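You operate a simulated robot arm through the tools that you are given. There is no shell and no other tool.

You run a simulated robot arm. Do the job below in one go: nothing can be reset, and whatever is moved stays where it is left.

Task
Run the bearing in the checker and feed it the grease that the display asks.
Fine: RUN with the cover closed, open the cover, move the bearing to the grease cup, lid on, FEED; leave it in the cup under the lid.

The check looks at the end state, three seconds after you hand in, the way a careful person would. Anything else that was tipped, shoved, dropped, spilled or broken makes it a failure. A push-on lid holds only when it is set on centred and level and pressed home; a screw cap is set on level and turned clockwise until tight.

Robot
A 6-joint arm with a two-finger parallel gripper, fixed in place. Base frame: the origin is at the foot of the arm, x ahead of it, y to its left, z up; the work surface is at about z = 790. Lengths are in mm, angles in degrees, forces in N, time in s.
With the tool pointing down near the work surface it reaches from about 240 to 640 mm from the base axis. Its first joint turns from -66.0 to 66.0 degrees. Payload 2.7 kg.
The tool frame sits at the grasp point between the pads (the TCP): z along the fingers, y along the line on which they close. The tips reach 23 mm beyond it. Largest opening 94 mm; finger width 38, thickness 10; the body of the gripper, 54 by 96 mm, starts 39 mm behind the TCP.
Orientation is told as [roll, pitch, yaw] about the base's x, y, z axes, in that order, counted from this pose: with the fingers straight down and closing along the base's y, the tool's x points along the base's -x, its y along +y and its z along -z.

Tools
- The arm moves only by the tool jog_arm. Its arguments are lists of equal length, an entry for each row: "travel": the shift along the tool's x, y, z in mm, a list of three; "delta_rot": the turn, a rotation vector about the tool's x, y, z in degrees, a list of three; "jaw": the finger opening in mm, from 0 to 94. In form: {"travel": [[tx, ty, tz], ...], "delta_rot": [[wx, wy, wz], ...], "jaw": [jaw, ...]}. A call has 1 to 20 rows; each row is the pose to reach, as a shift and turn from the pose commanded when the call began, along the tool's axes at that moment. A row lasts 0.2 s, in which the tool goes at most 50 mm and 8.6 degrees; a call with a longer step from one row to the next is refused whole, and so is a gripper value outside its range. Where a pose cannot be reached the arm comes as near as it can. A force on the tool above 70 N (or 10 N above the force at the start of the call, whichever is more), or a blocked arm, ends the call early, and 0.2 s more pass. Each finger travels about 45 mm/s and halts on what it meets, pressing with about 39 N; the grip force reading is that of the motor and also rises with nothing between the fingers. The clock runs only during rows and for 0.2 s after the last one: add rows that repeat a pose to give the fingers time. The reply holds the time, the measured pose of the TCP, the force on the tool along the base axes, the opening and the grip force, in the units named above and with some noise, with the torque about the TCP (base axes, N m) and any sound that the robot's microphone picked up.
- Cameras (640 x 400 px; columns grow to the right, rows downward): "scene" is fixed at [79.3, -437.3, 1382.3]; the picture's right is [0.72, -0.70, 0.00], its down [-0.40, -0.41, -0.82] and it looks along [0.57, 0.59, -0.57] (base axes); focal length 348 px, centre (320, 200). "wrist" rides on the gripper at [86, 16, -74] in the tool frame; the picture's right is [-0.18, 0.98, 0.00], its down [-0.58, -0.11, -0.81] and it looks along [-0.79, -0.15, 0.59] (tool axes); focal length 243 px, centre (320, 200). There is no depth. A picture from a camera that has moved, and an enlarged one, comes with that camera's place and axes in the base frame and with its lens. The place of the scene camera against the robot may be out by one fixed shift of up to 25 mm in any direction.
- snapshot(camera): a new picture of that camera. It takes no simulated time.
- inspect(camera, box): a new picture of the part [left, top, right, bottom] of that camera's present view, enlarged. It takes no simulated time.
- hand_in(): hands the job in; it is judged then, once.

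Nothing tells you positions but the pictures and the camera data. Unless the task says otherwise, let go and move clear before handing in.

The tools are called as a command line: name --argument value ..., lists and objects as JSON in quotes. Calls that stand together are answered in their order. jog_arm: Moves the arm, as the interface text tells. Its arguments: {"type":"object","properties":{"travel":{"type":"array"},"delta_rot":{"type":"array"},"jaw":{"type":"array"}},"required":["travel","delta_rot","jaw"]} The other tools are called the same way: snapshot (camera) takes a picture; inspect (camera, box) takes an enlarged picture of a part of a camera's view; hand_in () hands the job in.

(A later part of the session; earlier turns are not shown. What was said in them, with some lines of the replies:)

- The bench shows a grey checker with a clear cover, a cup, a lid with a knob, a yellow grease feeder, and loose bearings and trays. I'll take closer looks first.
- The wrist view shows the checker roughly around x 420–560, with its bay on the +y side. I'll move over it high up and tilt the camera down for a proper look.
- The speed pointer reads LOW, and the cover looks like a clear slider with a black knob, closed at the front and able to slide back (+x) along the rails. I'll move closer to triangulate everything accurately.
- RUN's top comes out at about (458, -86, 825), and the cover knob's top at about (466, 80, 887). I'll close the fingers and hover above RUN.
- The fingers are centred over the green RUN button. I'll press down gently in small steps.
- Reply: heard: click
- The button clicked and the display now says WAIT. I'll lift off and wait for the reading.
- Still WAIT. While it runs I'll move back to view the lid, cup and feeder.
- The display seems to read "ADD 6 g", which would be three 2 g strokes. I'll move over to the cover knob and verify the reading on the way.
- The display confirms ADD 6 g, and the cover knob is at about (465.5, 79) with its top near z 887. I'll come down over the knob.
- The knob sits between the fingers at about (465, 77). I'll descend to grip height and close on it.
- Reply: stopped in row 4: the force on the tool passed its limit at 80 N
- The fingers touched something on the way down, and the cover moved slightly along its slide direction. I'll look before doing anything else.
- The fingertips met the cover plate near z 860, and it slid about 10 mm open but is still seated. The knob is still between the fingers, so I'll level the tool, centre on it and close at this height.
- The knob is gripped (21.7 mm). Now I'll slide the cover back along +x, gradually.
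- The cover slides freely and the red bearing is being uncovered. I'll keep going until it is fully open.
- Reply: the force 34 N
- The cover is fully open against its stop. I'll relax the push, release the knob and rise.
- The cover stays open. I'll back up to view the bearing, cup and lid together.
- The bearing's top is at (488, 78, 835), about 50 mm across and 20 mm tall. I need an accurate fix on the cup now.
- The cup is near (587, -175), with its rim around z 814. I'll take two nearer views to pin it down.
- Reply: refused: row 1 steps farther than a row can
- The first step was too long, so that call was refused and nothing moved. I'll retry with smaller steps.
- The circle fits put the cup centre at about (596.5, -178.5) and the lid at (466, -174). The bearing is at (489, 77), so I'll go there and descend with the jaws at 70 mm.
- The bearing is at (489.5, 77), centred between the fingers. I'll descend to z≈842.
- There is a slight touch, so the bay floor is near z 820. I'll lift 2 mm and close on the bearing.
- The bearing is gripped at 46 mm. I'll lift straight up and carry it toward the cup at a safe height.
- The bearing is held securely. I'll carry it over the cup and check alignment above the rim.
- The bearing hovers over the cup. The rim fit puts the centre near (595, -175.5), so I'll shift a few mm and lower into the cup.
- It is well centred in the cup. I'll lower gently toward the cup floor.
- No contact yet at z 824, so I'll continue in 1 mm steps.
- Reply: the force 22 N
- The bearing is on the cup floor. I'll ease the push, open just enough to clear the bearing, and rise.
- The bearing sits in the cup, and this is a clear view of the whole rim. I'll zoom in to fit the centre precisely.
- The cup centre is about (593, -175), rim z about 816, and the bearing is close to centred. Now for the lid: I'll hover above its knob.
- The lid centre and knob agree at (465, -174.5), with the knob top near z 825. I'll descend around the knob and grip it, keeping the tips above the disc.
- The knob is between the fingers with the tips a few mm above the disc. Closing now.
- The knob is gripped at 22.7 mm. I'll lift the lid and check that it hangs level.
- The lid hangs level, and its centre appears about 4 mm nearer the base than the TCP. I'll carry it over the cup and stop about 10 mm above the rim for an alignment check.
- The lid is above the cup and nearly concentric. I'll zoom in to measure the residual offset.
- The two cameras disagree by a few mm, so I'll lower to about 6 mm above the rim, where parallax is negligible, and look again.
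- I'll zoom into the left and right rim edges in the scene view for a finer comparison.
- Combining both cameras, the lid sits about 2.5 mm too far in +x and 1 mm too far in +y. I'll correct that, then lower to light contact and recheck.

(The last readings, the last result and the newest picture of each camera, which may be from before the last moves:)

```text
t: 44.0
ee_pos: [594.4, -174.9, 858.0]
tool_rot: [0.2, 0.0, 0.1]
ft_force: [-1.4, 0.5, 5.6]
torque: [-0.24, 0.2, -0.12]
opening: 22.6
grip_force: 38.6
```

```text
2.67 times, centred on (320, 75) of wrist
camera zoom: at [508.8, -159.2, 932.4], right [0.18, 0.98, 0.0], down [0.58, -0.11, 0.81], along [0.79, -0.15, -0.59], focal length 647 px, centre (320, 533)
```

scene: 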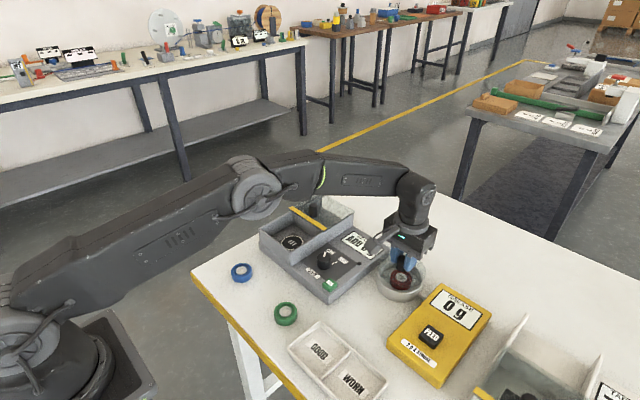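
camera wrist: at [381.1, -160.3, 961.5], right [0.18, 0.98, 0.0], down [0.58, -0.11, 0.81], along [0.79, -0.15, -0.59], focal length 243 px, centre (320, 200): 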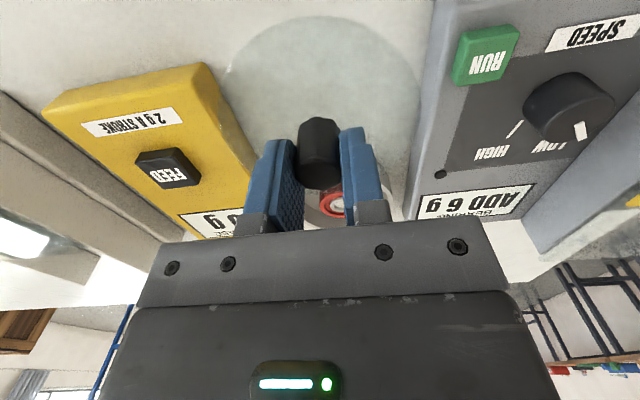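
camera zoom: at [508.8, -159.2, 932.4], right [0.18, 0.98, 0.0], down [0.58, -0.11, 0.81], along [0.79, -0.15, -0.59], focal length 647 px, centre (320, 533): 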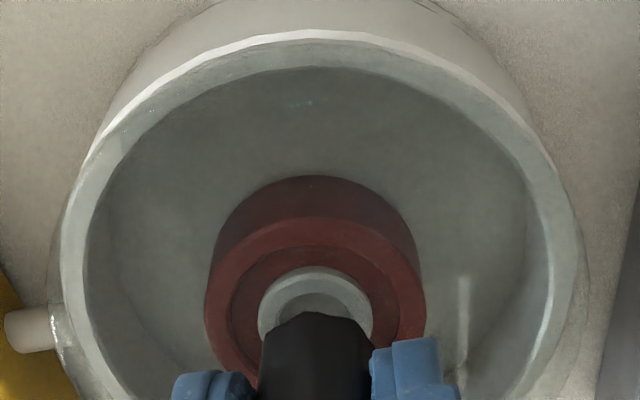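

Light contact has been made, and the wrist view shows the lid and rim nearly concentric. I'll check the edges once more before pressing.

inspect --camera "scene" --box '[408, 262, 432, 277]'

inspect --camera "scene" --box '[370, 262, 394, 277]'

inspect --camera "scene" --box '[380, 280, 420, 305]'

inspect --camera "wrist" --box '[210, 0, 330, 75]'

inspect --camera "wrist" --box '[340, 40, 460, 115]'

inspect --camera "wrist" --box '[190, 60, 310, 135]'

```text
16.00 times, centred on (420, 270) of scene
camera zoom: at [79.1, -437.3, 1382.4], right [0.72, -0.7, 0.0], down [-0.4, -0.41, -0.82], along [0.57, 0.59, -0.57], focal length 5565 px, centre (-1280, -912)
```

zoom: 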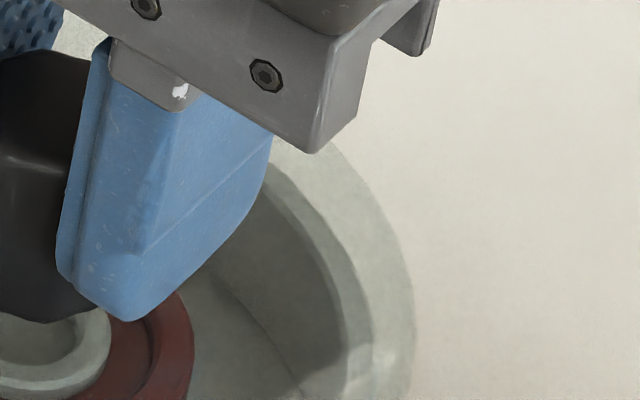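

```text
16.00 times, centred on (382, 270) of scene
camera zoom: at [79.1, -437.3, 1382.4], right [0.72, -0.7, 0.0], down [-0.4, -0.41, -0.82], along [0.57, 0.59, -0.57], focal length 5565 px, centre (-672, -912)
```

zoom: 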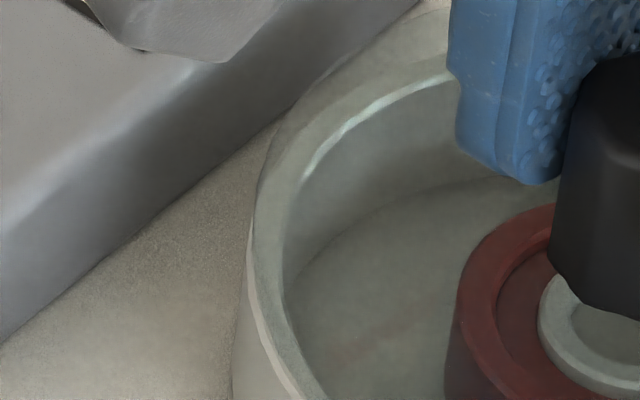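

```text
16.00 times, centred on (400, 292) of scene
camera zoom: at [79.1, -437.3, 1382.4], right [0.72, -0.7, 0.0], down [-0.4, -0.41, -0.82], along [0.57, 0.59, -0.57], focal length 5565 px, centre (-960, -1280)
```

zoom: 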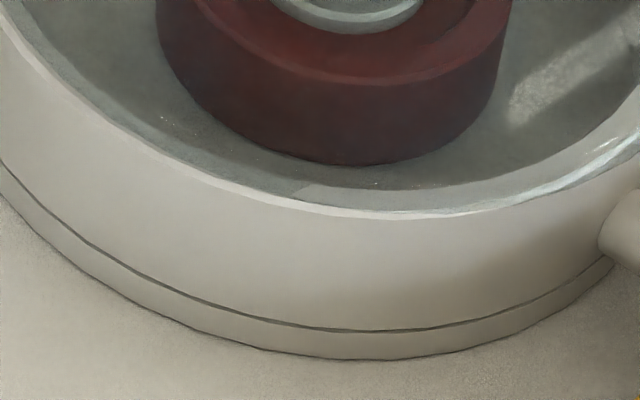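

```text
5.33 times, centred on (270, 38) of wrist
camera zoom: at [508.8, -159.2, 932.4], right [0.18, 0.98, 0.0], down [0.58, -0.11, 0.81], along [0.79, -0.15, -0.59], focal length 1294 px, centre (587, 1067)
```

zoom: 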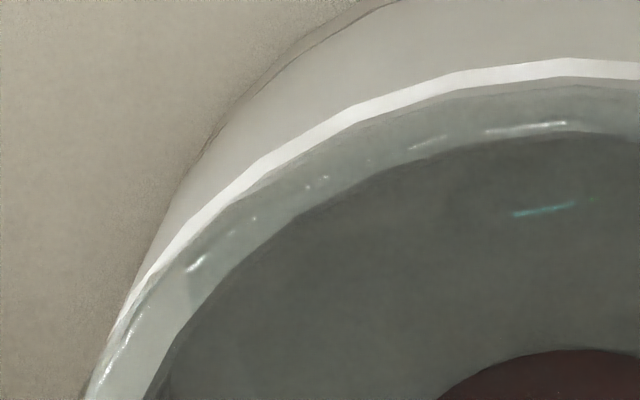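

```text
5.33 times, centred on (400, 78) of wrist
camera zoom: at [508.8, -159.2, 932.4], right [0.18, 0.98, 0.0], down [0.58, -0.11, 0.81], along [0.79, -0.15, -0.59], focal length 1294 px, centre (-107, 853)
```

zoom: 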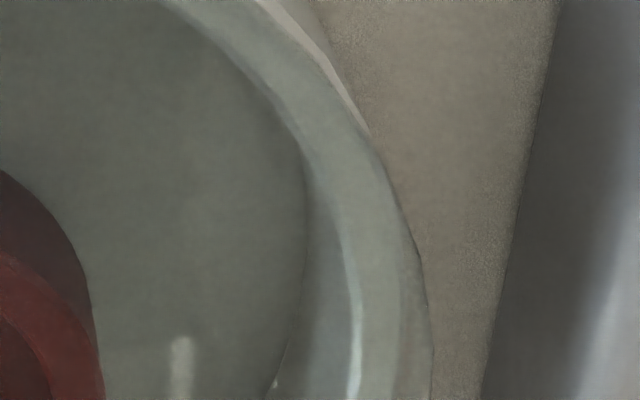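

```text
5.33 times, centred on (250, 98) of wrist
camera zoom: at [508.8, -159.2, 932.4], right [0.18, 0.98, 0.0], down [0.58, -0.11, 0.81], along [0.79, -0.15, -0.59], focal length 1294 px, centre (693, 747)
```

zoom: 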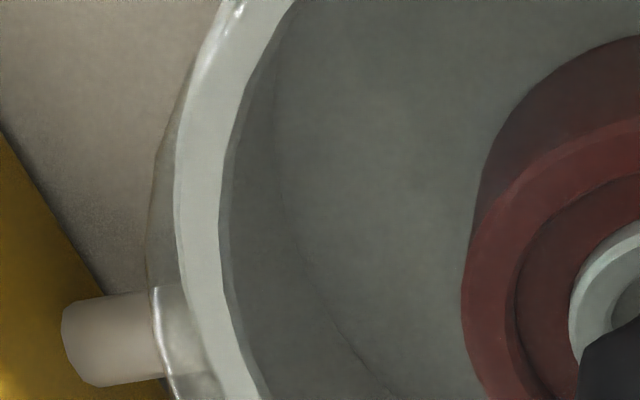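

The sides are symmetric within about 0.5 mm, but the lid is still about 2 mm too far in +x. I'll lift slightly, shift back and set it down again.

jog_arm --travel '[[0, 0, -5], [2, 0, -5], [2, 0, -3], [2, 0, -1], [2, 0, 0], [2, 0, 0]]' --delta_rot '[[0, 0, 0], [0, 0, 0], [0, 0, 0], [0, 0, 0], [0, 0, 0], [0, 0, 0]]' --jaw '[12, 12, 12, 12, 12, 12]'

inspect --camera "wrist" --box '[200, 0, 440, 150]'

inspect --camera "wrist" --box '[210, 0, 330, 75]'

inspect --camera "wrist" --box '[340, 40, 460, 115]'

inspect --camera "wrist" --box '[190, 60, 310, 135]'

inspect --camera "scene" --box '[372, 250, 432, 305]'

```text
t: 45.5
ee_pos: [592.5, -174.0, 858.1]
tool_rot: [0.1, 0.1, 0.0]
ft_force: [-20.1, 10.9, 20.3]
torque: [-0.3, 0.43, 0.02]
opening: 22.6
grip_force: 39.3
heard: snap
```

```text
2.67 times, centred on (320, 75) of wrist
camera zoom: at [506.3, -158.7, 933.0], right [0.18, 0.98, 0.0], down [0.58, -0.11, 0.8], along [0.79, -0.14, -0.59], focal length 647 px, centre (320, 533)
```

zoom: 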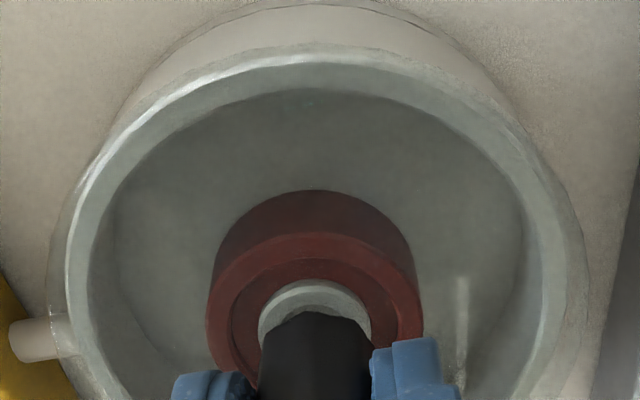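

```text
5.33 times, centred on (270, 38) of wrist
camera zoom: at [506.3, -158.7, 933.0], right [0.18, 0.98, 0.0], down [0.58, -0.11, 0.8], along [0.79, -0.14, -0.59], focal length 1294 px, centre (587, 1067)
```

zoom: 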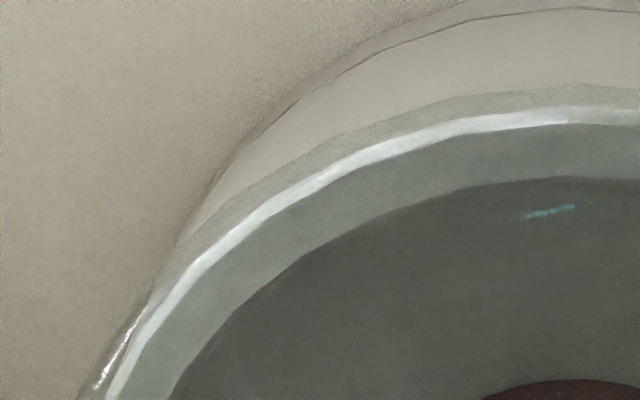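

```text
5.33 times, centred on (400, 78) of wrist
camera zoom: at [506.3, -158.7, 933.0], right [0.18, 0.98, 0.0], down [0.58, -0.11, 0.8], along [0.79, -0.14, -0.59], focal length 1294 px, centre (-107, 853)
```

zoom: 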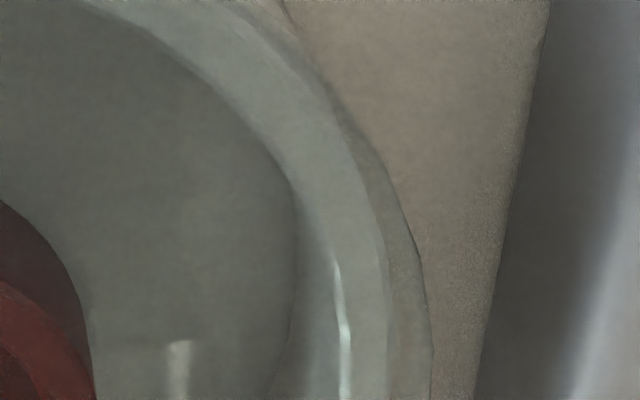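

```text
5.33 times, centred on (250, 98) of wrist
camera zoom: at [506.3, -158.7, 933.0], right [0.18, 0.98, 0.0], down [0.58, -0.11, 0.8], along [0.79, -0.14, -0.59], focal length 1294 px, centre (693, 747)
```

zoom: 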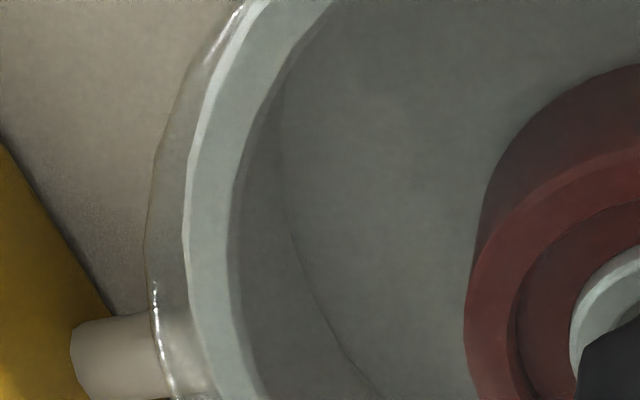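

```text
7.27 times, centred on (402, 278) of scene
camera zoom: at [78.4, -437.0, 1382.5], right [0.72, -0.7, 0.0], down [-0.4, -0.41, -0.82], along [0.57, 0.59, -0.57], focal length 2530 px, centre (-276, -364)
```

zoom: 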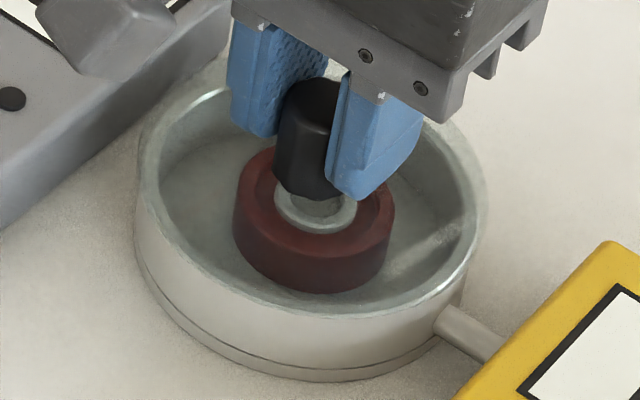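

There was a snap, so the lid has engaged. I'll relax the sideways load and press straight down a little to make sure it's home.

jog_arm --travel '[[0.8, 0.5, 0], [1, 0.7, 1], [1, 0.7, 2], [1, 0.7, 3], [1, 0.7, 3]]' --delta_rot '[[0, 0, 0], [0, 0, 0], [0, 0, 0], [0, 0, 0], [0, 0, 0]]' --jaw '[12, 12, 12, 12, 12]'

inspect --camera "scene" --box '[372, 250, 432, 305]'

```text
t: 46.6
ee_pos: [592.4, -175.2, 857.6]
tool_rot: [0.1, -0.3, 0.2]
ft_force: [-13.6, 13.0, 35.2]
torque: [-0.22, 0.45, 0.0]
opening: 22.5
grip_force: 39.0
```

```text
7.27 times, centred on (402, 278) of scene
camera zoom: at [78.3, -436.8, 1382.6], right [0.72, -0.7, 0.0], down [-0.4, -0.41, -0.82], along [0.57, 0.59, -0.57], focal length 2530 px, centre (-276, -364)
```

zoom: 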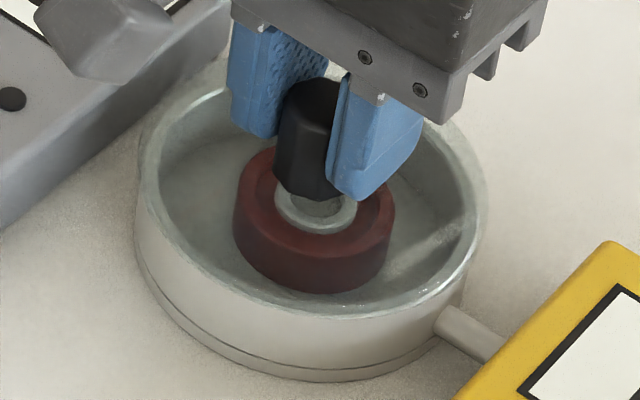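

The lid is seated and solid under 35 N. I'll unload the arm, open the fingers and rise off the knob.

jog_arm --travel '[[0.5, 0.5, -2], [0.8, 0.8, -3.5], [0.8, 0.8, -4], [0.8, 0.8, -4]]' --delta_rot '[[0, 0, 0], [0, 0, 0], [0, 0, 0], [0, 0, 0]]' --jaw '[12, 12, 12, 12]'

```text
t: 47.6
ee_pos: [591.7, -173.0, 857.2]
tool_rot: [0.1, -0.2, 0.1]
ft_force: [14.1, 1.4, 9.8]
torque: [-0.36, -0.58, 0.02]
opening: 22.8
grip_force: 39.1
```

jog_arm --travel '[[-0.6, 0, -1], [-0.6, 0, -1], [-0.6, 0, -1], [-0.6, 0, -1], [-0.6, 0, -10], [-0.6, 0, -30], [-0.6, 0, -60], [30, 0, -80], [60, 0, -80], [60, 0, -80]]' --delta_rot '[[0, 0, 0], [0, 0, 0], [0, 0, 0], [0, 0, 0], [0, 0, 0], [0, 0, 0], [0, 0, 0], [0, 0, 0], [0, 0, 0], [0, 0, 0]]' --jaw '[22, 30, 38, 42, 42, 42, 42, 42, 30, 15]'

snapshot --camera "wrist"

inspect --camera "scene" --box '[350, 240, 510, 340]'

inspect --camera "scene" --box '[372, 245, 432, 300]'

```text
t: 49.9
ee_pos: [531.4, -174.2, 938.6]
tool_rot: [0.1, 0.0, 0.1]
ft_force: [0.1, 0.1, -1.1]
torque: [0.01, -0.03, 0.0]
opening: 15.0
grip_force: 0.0
```

```text
taken
camera wrist: at [445.2, -158.9, 1013.3], right [0.18, 0.98, 0.0], down [0.58, -0.11, 0.81], along [0.79, -0.15, -0.59], focal length 243 px, centre (320, 200)
```

wrist: 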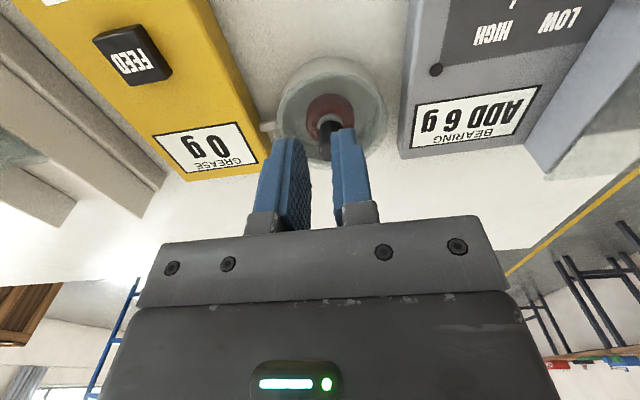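

```text
4.00 times, centred on (430, 290) of scene
camera zoom: at [79.3, -437.3, 1382.3], right [0.72, -0.7, 0.0], down [-0.4, -0.41, -0.82], along [0.57, 0.59, -0.57], focal length 1391 px, centre (-120, -160)
```

zoom: 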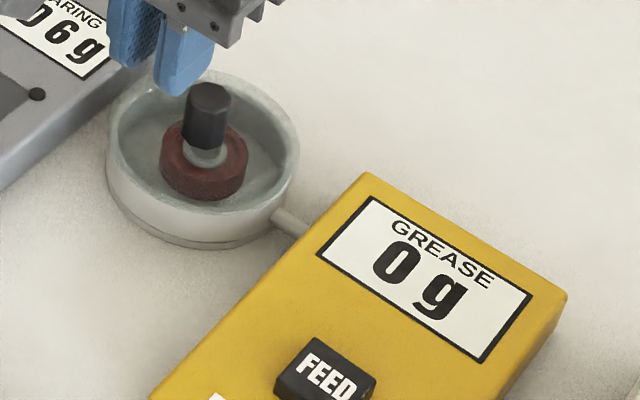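

```text
7.27 times, centred on (402, 272) of scene
camera zoom: at [79.3, -437.3, 1382.3], right [0.72, -0.7, 0.0], down [-0.4, -0.41, -0.82], along [0.57, 0.59, -0.57], focal length 2530 px, centre (-276, -327)
```

zoom: 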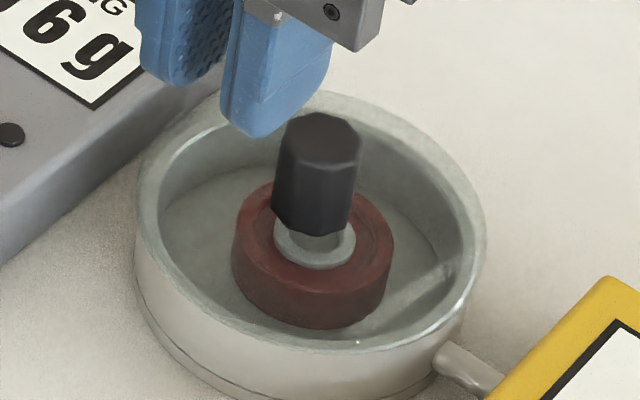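

The lid sits level on the cup over the bearing. Next is the FEED button near (492, -290, ~838), so I'll hover above it with closed fingers.

jog_arm --travel '[[14, -38, 0], [28, -77, 0], [40, -116, 5], [40, -116, 35], [40, -116, 35]]' --delta_rot '[[0, 0, 0], [0, 0, 0], [0, 0, 0], [0, 0, 0], [0, 0, 0]]' --jaw '[5, 0, 0, 0, 0]'

snapshot --camera "wrist"

inspect --camera "scene" --box '[350, 240, 510, 340]'

```text
t: 51.0
ee_pos: [493.0, -291.8, 902.8]
tool_rot: [0.0, 0.0, 0.1]
ft_force: [-0.8, -0.1, 0.4]
torque: [-0.01, 0.01, -0.01]
opening: 0.2
grip_force: 39.4
```

```text
taken
camera wrist: at [406.7, -275.3, 978.2], right [0.18, 0.98, 0.0], down [0.58, -0.11, 0.81], along [0.79, -0.15, -0.59], focal length 243 px, centre (320, 200)
```

wrist: 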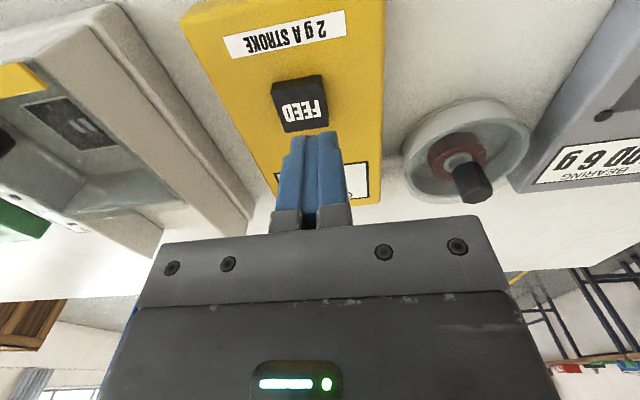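

```text
4.00 times, centred on (430, 290) of scene
camera zoom: at [79.3, -437.3, 1382.3], right [0.72, -0.7, 0.0], down [-0.4, -0.41, -0.82], along [0.57, 0.59, -0.57], focal length 1391 px, centre (-120, -160)
```

zoom: 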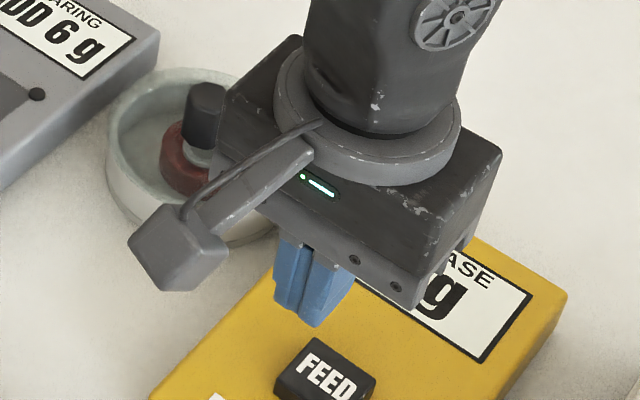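

Refining from this view, FEED is near (499, -304, ~828). I'll shift and come down to just above it.

jog_arm --travel '[[-5, -12, 0], [-5, -12, 20], [-5, -12, 40], [-5, -12, 40]]' --delta_rot '[[0, 0, 0], [0, 0, 0], [0, 0, 0], [0, 0, 0]]' --jaw '[0, 0, 0, 0]'

snapshot --camera "wrist"

inspect --camera "scene" --box '[370, 280, 500, 361]'

```text
t: 52.0
ee_pos: [497.5, -302.7, 862.1]
tool_rot: [0.2, 0.1, 0.1]
ft_force: [0.2, -0.4, 0.8]
torque: [-0.01, 0.01, 0.0]
opening: 0.0
grip_force: 39.5
```

```text
taken
camera wrist: at [410.8, -287.0, 937.3], right [0.18, 0.98, 0.0], down [0.58, -0.11, 0.81], along [0.79, -0.15, -0.59], focal length 243 px, centre (320, 200)
```

wrist: 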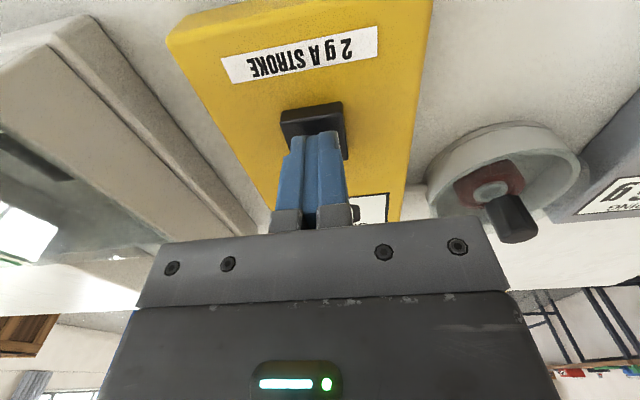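

```text
4.92 times, centred on (435, 320) of scene
camera zoom: at [79.3, -437.3, 1382.3], right [0.72, -0.7, 0.0], down [-0.4, -0.41, -0.82], along [0.57, 0.59, -0.57], focal length 1712 px, centre (-246, -393)
```

zoom: 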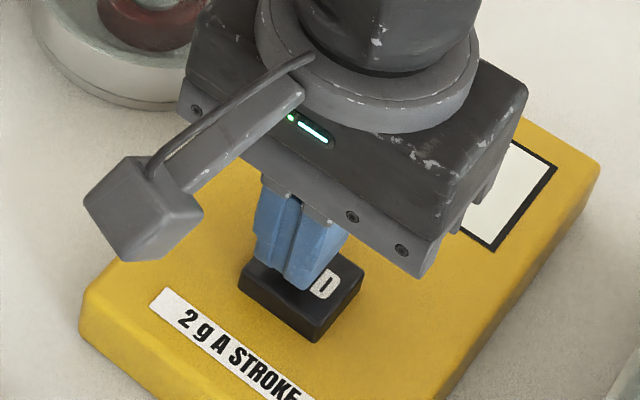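

The fingers are over FEED. I'll press in small steps and listen for the click.

jog_arm --travel '[[0, -1, 6], [0, -1, 9], [0, -1, 11], [0, -1, 13]]' --delta_rot '[[0, 0, 0], [0, 0, 0], [0, 0, 0], [0, 0, 0]]' --jaw '[0, 0, 0, 0]'

inspect --camera "scene" --box '[370, 280, 500, 361]'

```text
t: 53.0
ee_pos: [496.9, -303.1, 850.1]
tool_rot: [0.1, -0.1, 0.1]
ft_force: [0.0, -2.5, 3.1]
torque: [-0.09, 0.0, 0.0]
opening: 0.0
grip_force: 39.0
heard: click
```

```text
4.92 times, centred on (435, 320) of scene
camera zoom: at [79.2, -437.4, 1382.3], right [0.72, -0.7, 0.0], down [-0.4, -0.41, -0.82], along [0.57, 0.59, -0.57], focal length 1712 px, centre (-246, -393)
```

zoom: 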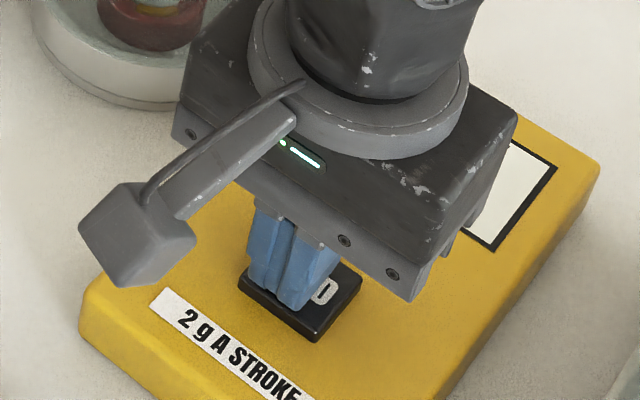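

It clicked. I'll lift off and check the grease display before the next stroke.

jog_arm --travel '[[0, 0, -15], [0, 0, -50], [30, 0, -80], [70, 0, -90], [70, 0, -90]]' --delta_rot '[[0, 0, 0], [0, 0, 0], [0, 0, 0], [0, 0, 0], [0, 0, 0]]' --jaw '[0, 0, 0, 0, 0]'

inspect --camera "scene" --box '[350, 240, 510, 340]'

snapshot --camera "wrist"

```text
t: 54.2
ee_pos: [427.1, -300.7, 938.9]
tool_rot: [0.2, -0.1, 0.1]
ft_force: [-0.6, -0.1, 0.5]
torque: [-0.01, -0.03, 0.02]
opening: 0.0
grip_force: 39.1
```

```text
4.00 times, centred on (430, 290) of scene
camera zoom: at [79.3, -437.3, 1382.3], right [0.72, -0.7, 0.0], down [-0.4, -0.41, -0.82], along [0.57, 0.59, -0.57], focal length 1391 px, centre (-120, -160)
```

zoom: 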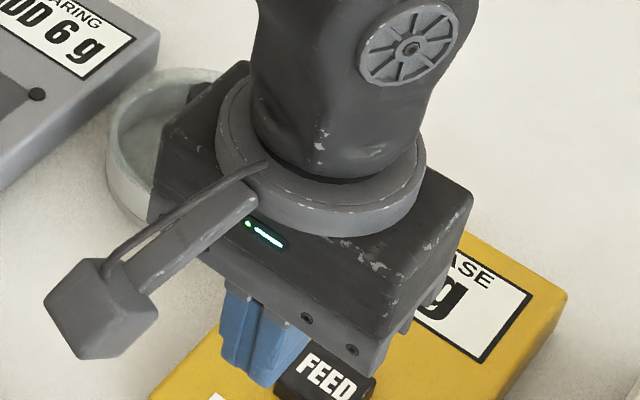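

```text
taken
camera wrist: at [341.6, -286.4, 1014.3], right [0.18, 0.98, 0.0], down [0.58, -0.11, 0.81], along [0.79, -0.15, -0.59], focal length 243 px, centre (320, 200)
```

wrist: 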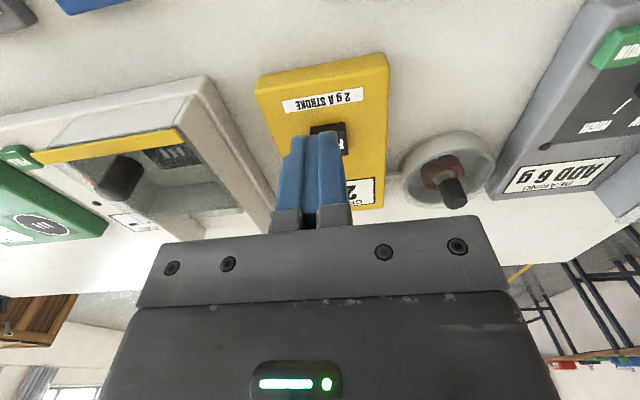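

inspect --camera "wrist" --box '[330, 160, 410, 210]'

```text
8.00 times, centred on (370, 185) of wrist
camera zoom: at [341.6, -286.4, 1014.3], right [0.18, 0.98, 0.0], down [0.58, -0.11, 0.81], along [0.79, -0.15, -0.59], focal length 1941 px, centre (-80, 320)
```

zoom: 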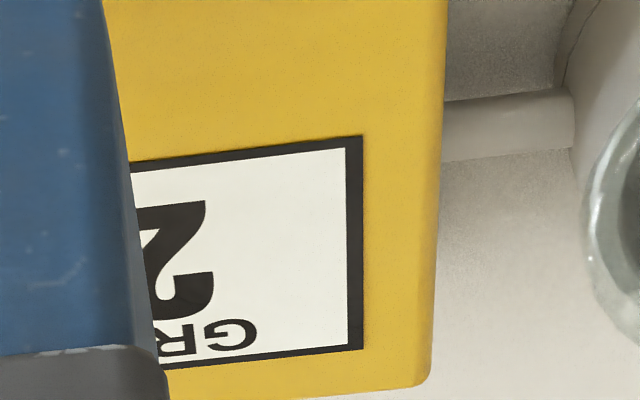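

The display reads 2 g, so one stroke is counted. I'll repeat the same press once.

jog_arm --travel '[[-35, 0, 0], [-70, 0, 10], [-70, 0, 50], [-70, 0, 75], [-70, 0, 82], [-70, 0, 86], [-70, 0, 88], [-70, 0, 90], [-70, 0, 75], [-70, 0, 40], [-30, 0, 0], [0, 0, 0], [0, 0, 0]]' --delta_rot '[[0, 0, 0], [0, 0, 0], [0, 0, 0], [0, 0, 0], [0, 0, 0], [0, 0, 0], [0, 0, 0], [0, 0, 0], [0, 0, 0], [0, 0, 0], [0, 0, 0], [0, 0, 0], [0, 0, 0]]' --jaw '[0, 0, 0, 0, 0, 0, 0, 0, 0, 0, 0, 0, 0]'

inspect --camera "wrist" --box '[330, 160, 410, 210]'

```text
refused: row 11 steps farther than a row can; nothing moved
```

```text
8.00 times, centred on (370, 185) of wrist
camera zoom: at [341.6, -286.4, 1014.3], right [0.18, 0.98, 0.0], down [0.58, -0.11, 0.81], along [0.79, -0.15, -0.59], focal length 1941 px, centre (-80, 320)
```

zoom: 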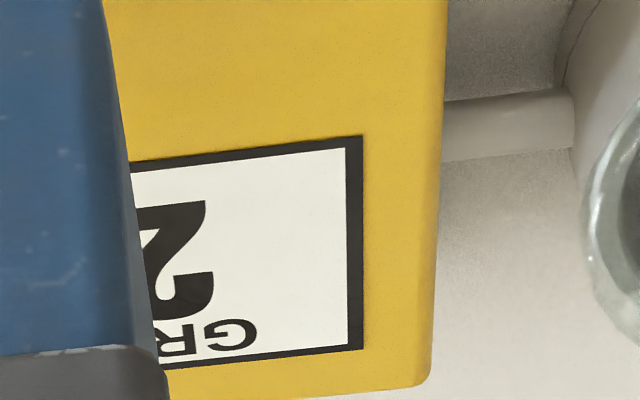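

The call was refused because one step was too long, and nothing moved. I'll resend it with smaller steps.

jog_arm --travel '[[-35, 0, 0], [-70, 0, 10], [-70, 0, 50], [-70, 0, 75], [-70, 0, 82], [-70, 0, 86], [-70, 0, 88], [-70, 0, 90], [-70, 0, 75], [-70, 0, 40], [-45, 0, 10], [-10, 0, 0], [0, 0, 0]]' --delta_rot '[[0, 0, 0], [0, 0, 0], [0, 0, 0], [0, 0, 0], [0, 0, 0], [0, 0, 0], [0, 0, 0], [0, 0, 0], [0, 0, 0], [0, 0, 0], [0, 0, 0], [0, 0, 0], [0, 0, 0]]' --jaw '[0, 0, 0, 0, 0, 0, 0, 0, 0, 0, 0, 0, 0]'

inspect --camera "wrist" --box '[330, 160, 410, 210]'

```text
t: 57.0
ee_pos: [424.4, -305.0, 939.6]
tool_rot: [0.2, 0.0, 0.1]
ft_force: [-0.5, 0.2, 1.0]
torque: [-0.05, 0.01, -0.02]
opening: 0.2
grip_force: 39.0
heard: click
```

```text
8.00 times, centred on (370, 185) of wrist
camera zoom: at [339.4, -288.6, 1014.4], right [0.18, 0.98, 0.0], down [0.58, -0.11, 0.81], along [0.79, -0.15, -0.59], focal length 1941 px, centre (-80, 320)
```

zoom: 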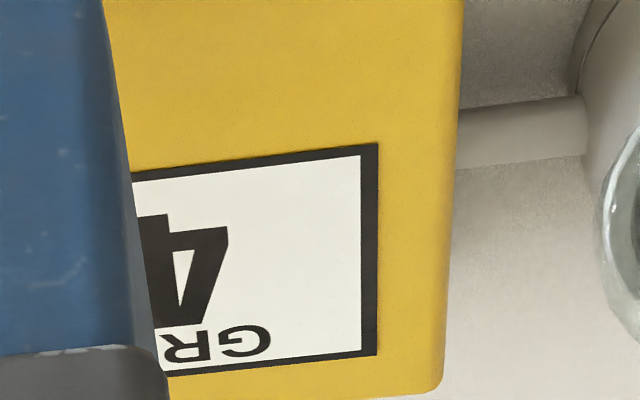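

The display reads 4 g, so one more stroke is needed.

jog_arm --travel '[[-35, 0, 0], [-70, 0, 10], [-70, 0, 50], [-70, 0, 75], [-70, 0, 82], [-70, 0, 86], [-70, 0, 88], [-70, 0, 90], [-70, 0, 75], [-70, 0, 40], [-45, 0, 10], [-10, 0, 0], [0, 0, 0]]' --delta_rot '[[0, 0, 0], [0, 0, 0], [0, 0, 0], [0, 0, 0], [0, 0, 0], [0, 0, 0], [0, 0, 0], [0, 0, 0], [0, 0, 0], [0, 0, 0], [0, 0, 0], [0, 0, 0], [0, 0, 0]]' --jaw '[0, 0, 0, 0, 0, 0, 0, 0, 0, 0, 0, 0, 0]'

inspect --camera "wrist" --box '[330, 160, 410, 210]'

```text
t: 59.9
ee_pos: [425.3, -303.3, 940.6]
tool_rot: [0.1, 0.1, 0.1]
ft_force: [-0.5, 0.5, -0.4]
torque: [0.0, 0.01, 0.01]
opening: 0.0
grip_force: 39.1
heard: click
```

```text
8.00 times, centred on (370, 185) of wrist
camera zoom: at [338.8, -286.9, 1014.4], right [0.18, 0.98, 0.0], down [0.58, -0.11, 0.81], along [0.79, -0.15, -0.59], focal length 1941 px, centre (-80, 320)
```

zoom: 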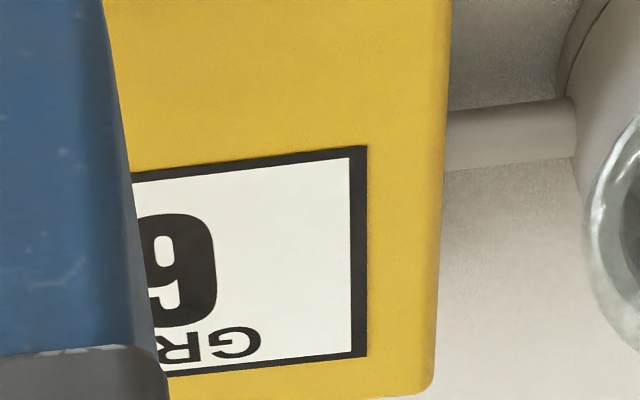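

6 g is delivered. I'll retreat to a clear pose and make a final check of the scene.

jog_arm --travel '[[0, 0, -40], [20, 30, -80], [50, 60, -110], [80, 90, -130], [110, 120, -150], [110, 120, -150]]' --delta_rot '[[0, 0, 0], [0, 0, 0], [0, 0, 0], [0, 0, 0], [0, 0, 0], [0, 0, 0]]' --jaw '[0, 0, 0, 0, 0, 0]'

snapshot --camera "scene"

inspect --camera "scene" --box '[350, 240, 510, 340]'

snapshot --camera "wrist"

```text
refused: row 2 steps farther than a row can; nothing moved
```

```text
taken
```

scene: 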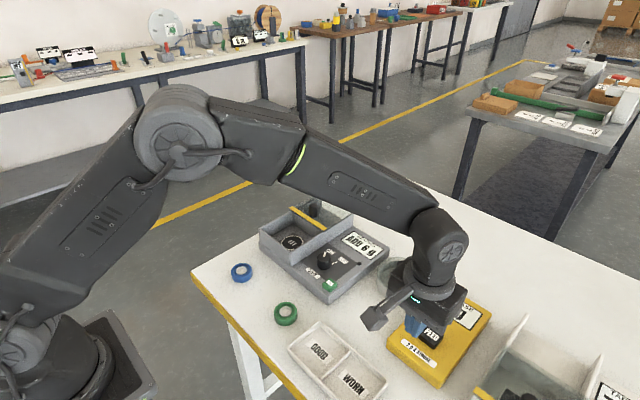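

```text
4.00 times, centred on (430, 290) of scene
camera zoom: at [79.3, -437.3, 1382.3], right [0.72, -0.7, 0.0], down [-0.4, -0.41, -0.82], along [0.57, 0.59, -0.57], focal length 1391 px, centre (-120, -160)
```

zoom: 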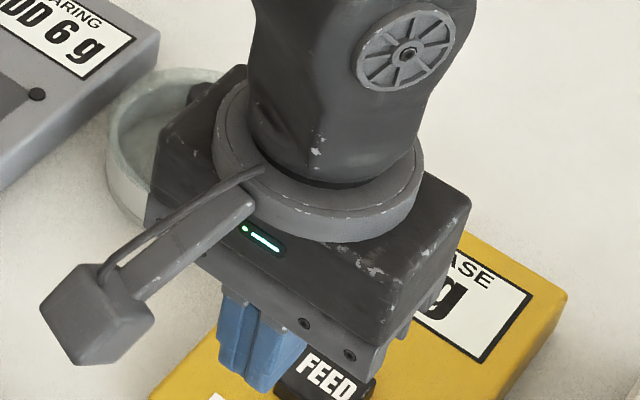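

```text
taken
camera wrist: at [338.8, -286.9, 1014.4], right [0.18, 0.98, 0.0], down [0.58, -0.11, 0.81], along [0.79, -0.15, -0.59], focal length 243 px, centre (320, 200)
```

wrist: 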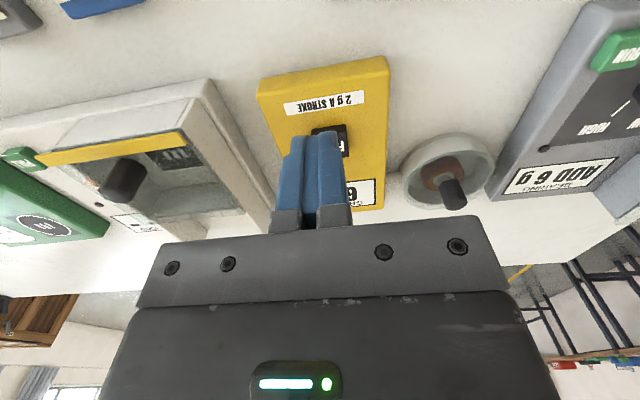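

That was refused for step length again and nothing moved. I'll retreat in shorter steps.

jog_arm --travel '[[0, 0, -40], [10, 20, -75], [30, 45, -100], [50, 70, -120], [70, 95, -140], [90, 120, -155], [110, 150, -165], [110, 180, -170], [110, 180, -170]]' --delta_rot '[[0, 0, 0], [0, 0, 0], [0, 0, 0], [0, 0, 0], [0, 0, 0], [0, 0, 0], [0, 0, 0], [0, 0, 0], [0, 0, 0]]' --jaw '[0, 0, 0, 0, 0, 0, 0, 0, 0]'

snapshot --camera "scene"

inspect --camera "scene" --box '[350, 240, 510, 340]'

snapshot --camera "wrist"

inspect --camera "scene" --box '[372, 245, 432, 300]'

```text
t: 61.9
ee_pos: [313.8, -121.3, 1111.2]
tool_rot: [0.3, 0.0, 0.1]
ft_force: [-0.8, 0.3, -0.1]
torque: [-0.02, -0.05, -0.01]
opening: 0.0
grip_force: 38.9
```

```text
taken
```

scene: 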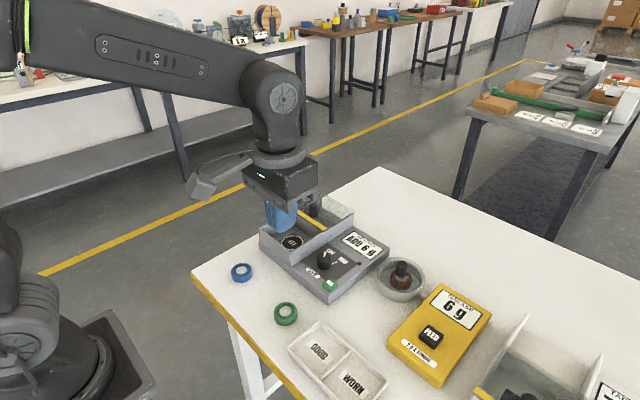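

```text
4.00 times, centred on (430, 290) of scene
camera zoom: at [79.3, -437.3, 1382.3], right [0.72, -0.7, 0.0], down [-0.4, -0.41, -0.82], along [0.57, 0.59, -0.57], focal length 1391 px, centre (-120, -160)
```

zoom: 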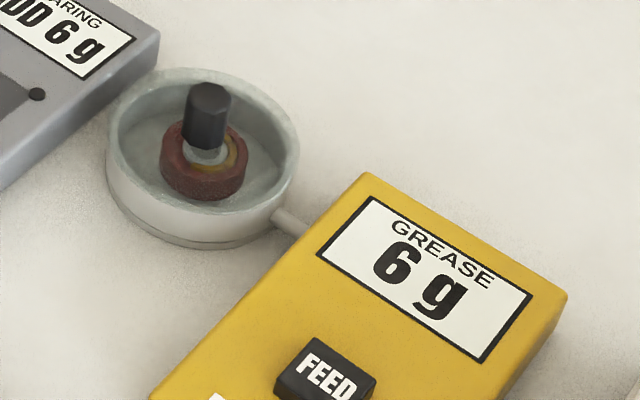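

```text
taken
camera wrist: at [228.0, -107.3, 1184.3], right [0.18, 0.98, 0.0], down [0.58, -0.11, 0.81], along [0.79, -0.15, -0.59], focal length 243 px, centre (320, 200)
```

wrist: 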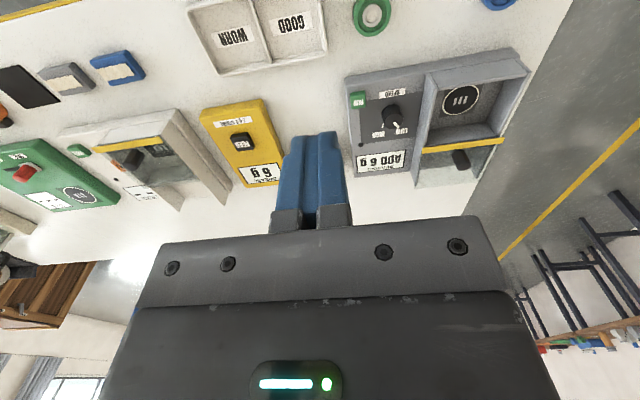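

```text
7.27 times, centred on (402, 272) of scene
camera zoom: at [79.3, -437.3, 1382.3], right [0.72, -0.7, 0.0], down [-0.4, -0.41, -0.82], along [0.57, 0.59, -0.57], focal length 2530 px, centre (-276, -327)
```

zoom: 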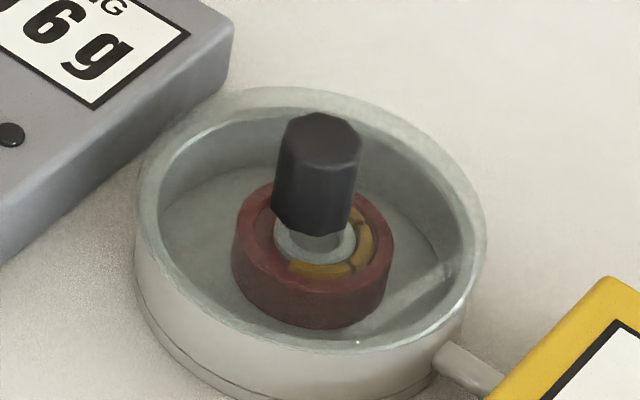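

The feeder shows 6 g, matching ADD 6 g on the checker. Grease is visible in the bearing under the seated lid, nothing else has been disturbed, and the arm is clear, so I'm handing in.

hand_in

```text
The job is handed in.
```

The bearing has been run and greased with the 6 g the checker asked for, and it is sitting in the cup with the lid snapped on.

- **Run:** I pressed RUN with the cover closed and the speed left at LOW. The checker showed WAIT, then ADD 6 g.
- **Cover:** It was slid open and left open. On the first try the fingertips touched the cover plate. The arm stopped at 80 N and the cover slid about 10 mm along its rails. I saw no damage.
- **Lid:** It snapped on, held firm under 35 N and looks level and centred.
- **Grease:** I pressed FEED three times at 2 g a stroke. The feeder display went from 2 g to 4 g to 6 g, and grease is visible in the bearing.

The other bearings, the tray and the other equipment on the bench were not touched. The arm was clear of the bench when I handed in. The hand-in returned no verdict, only that the job was received.
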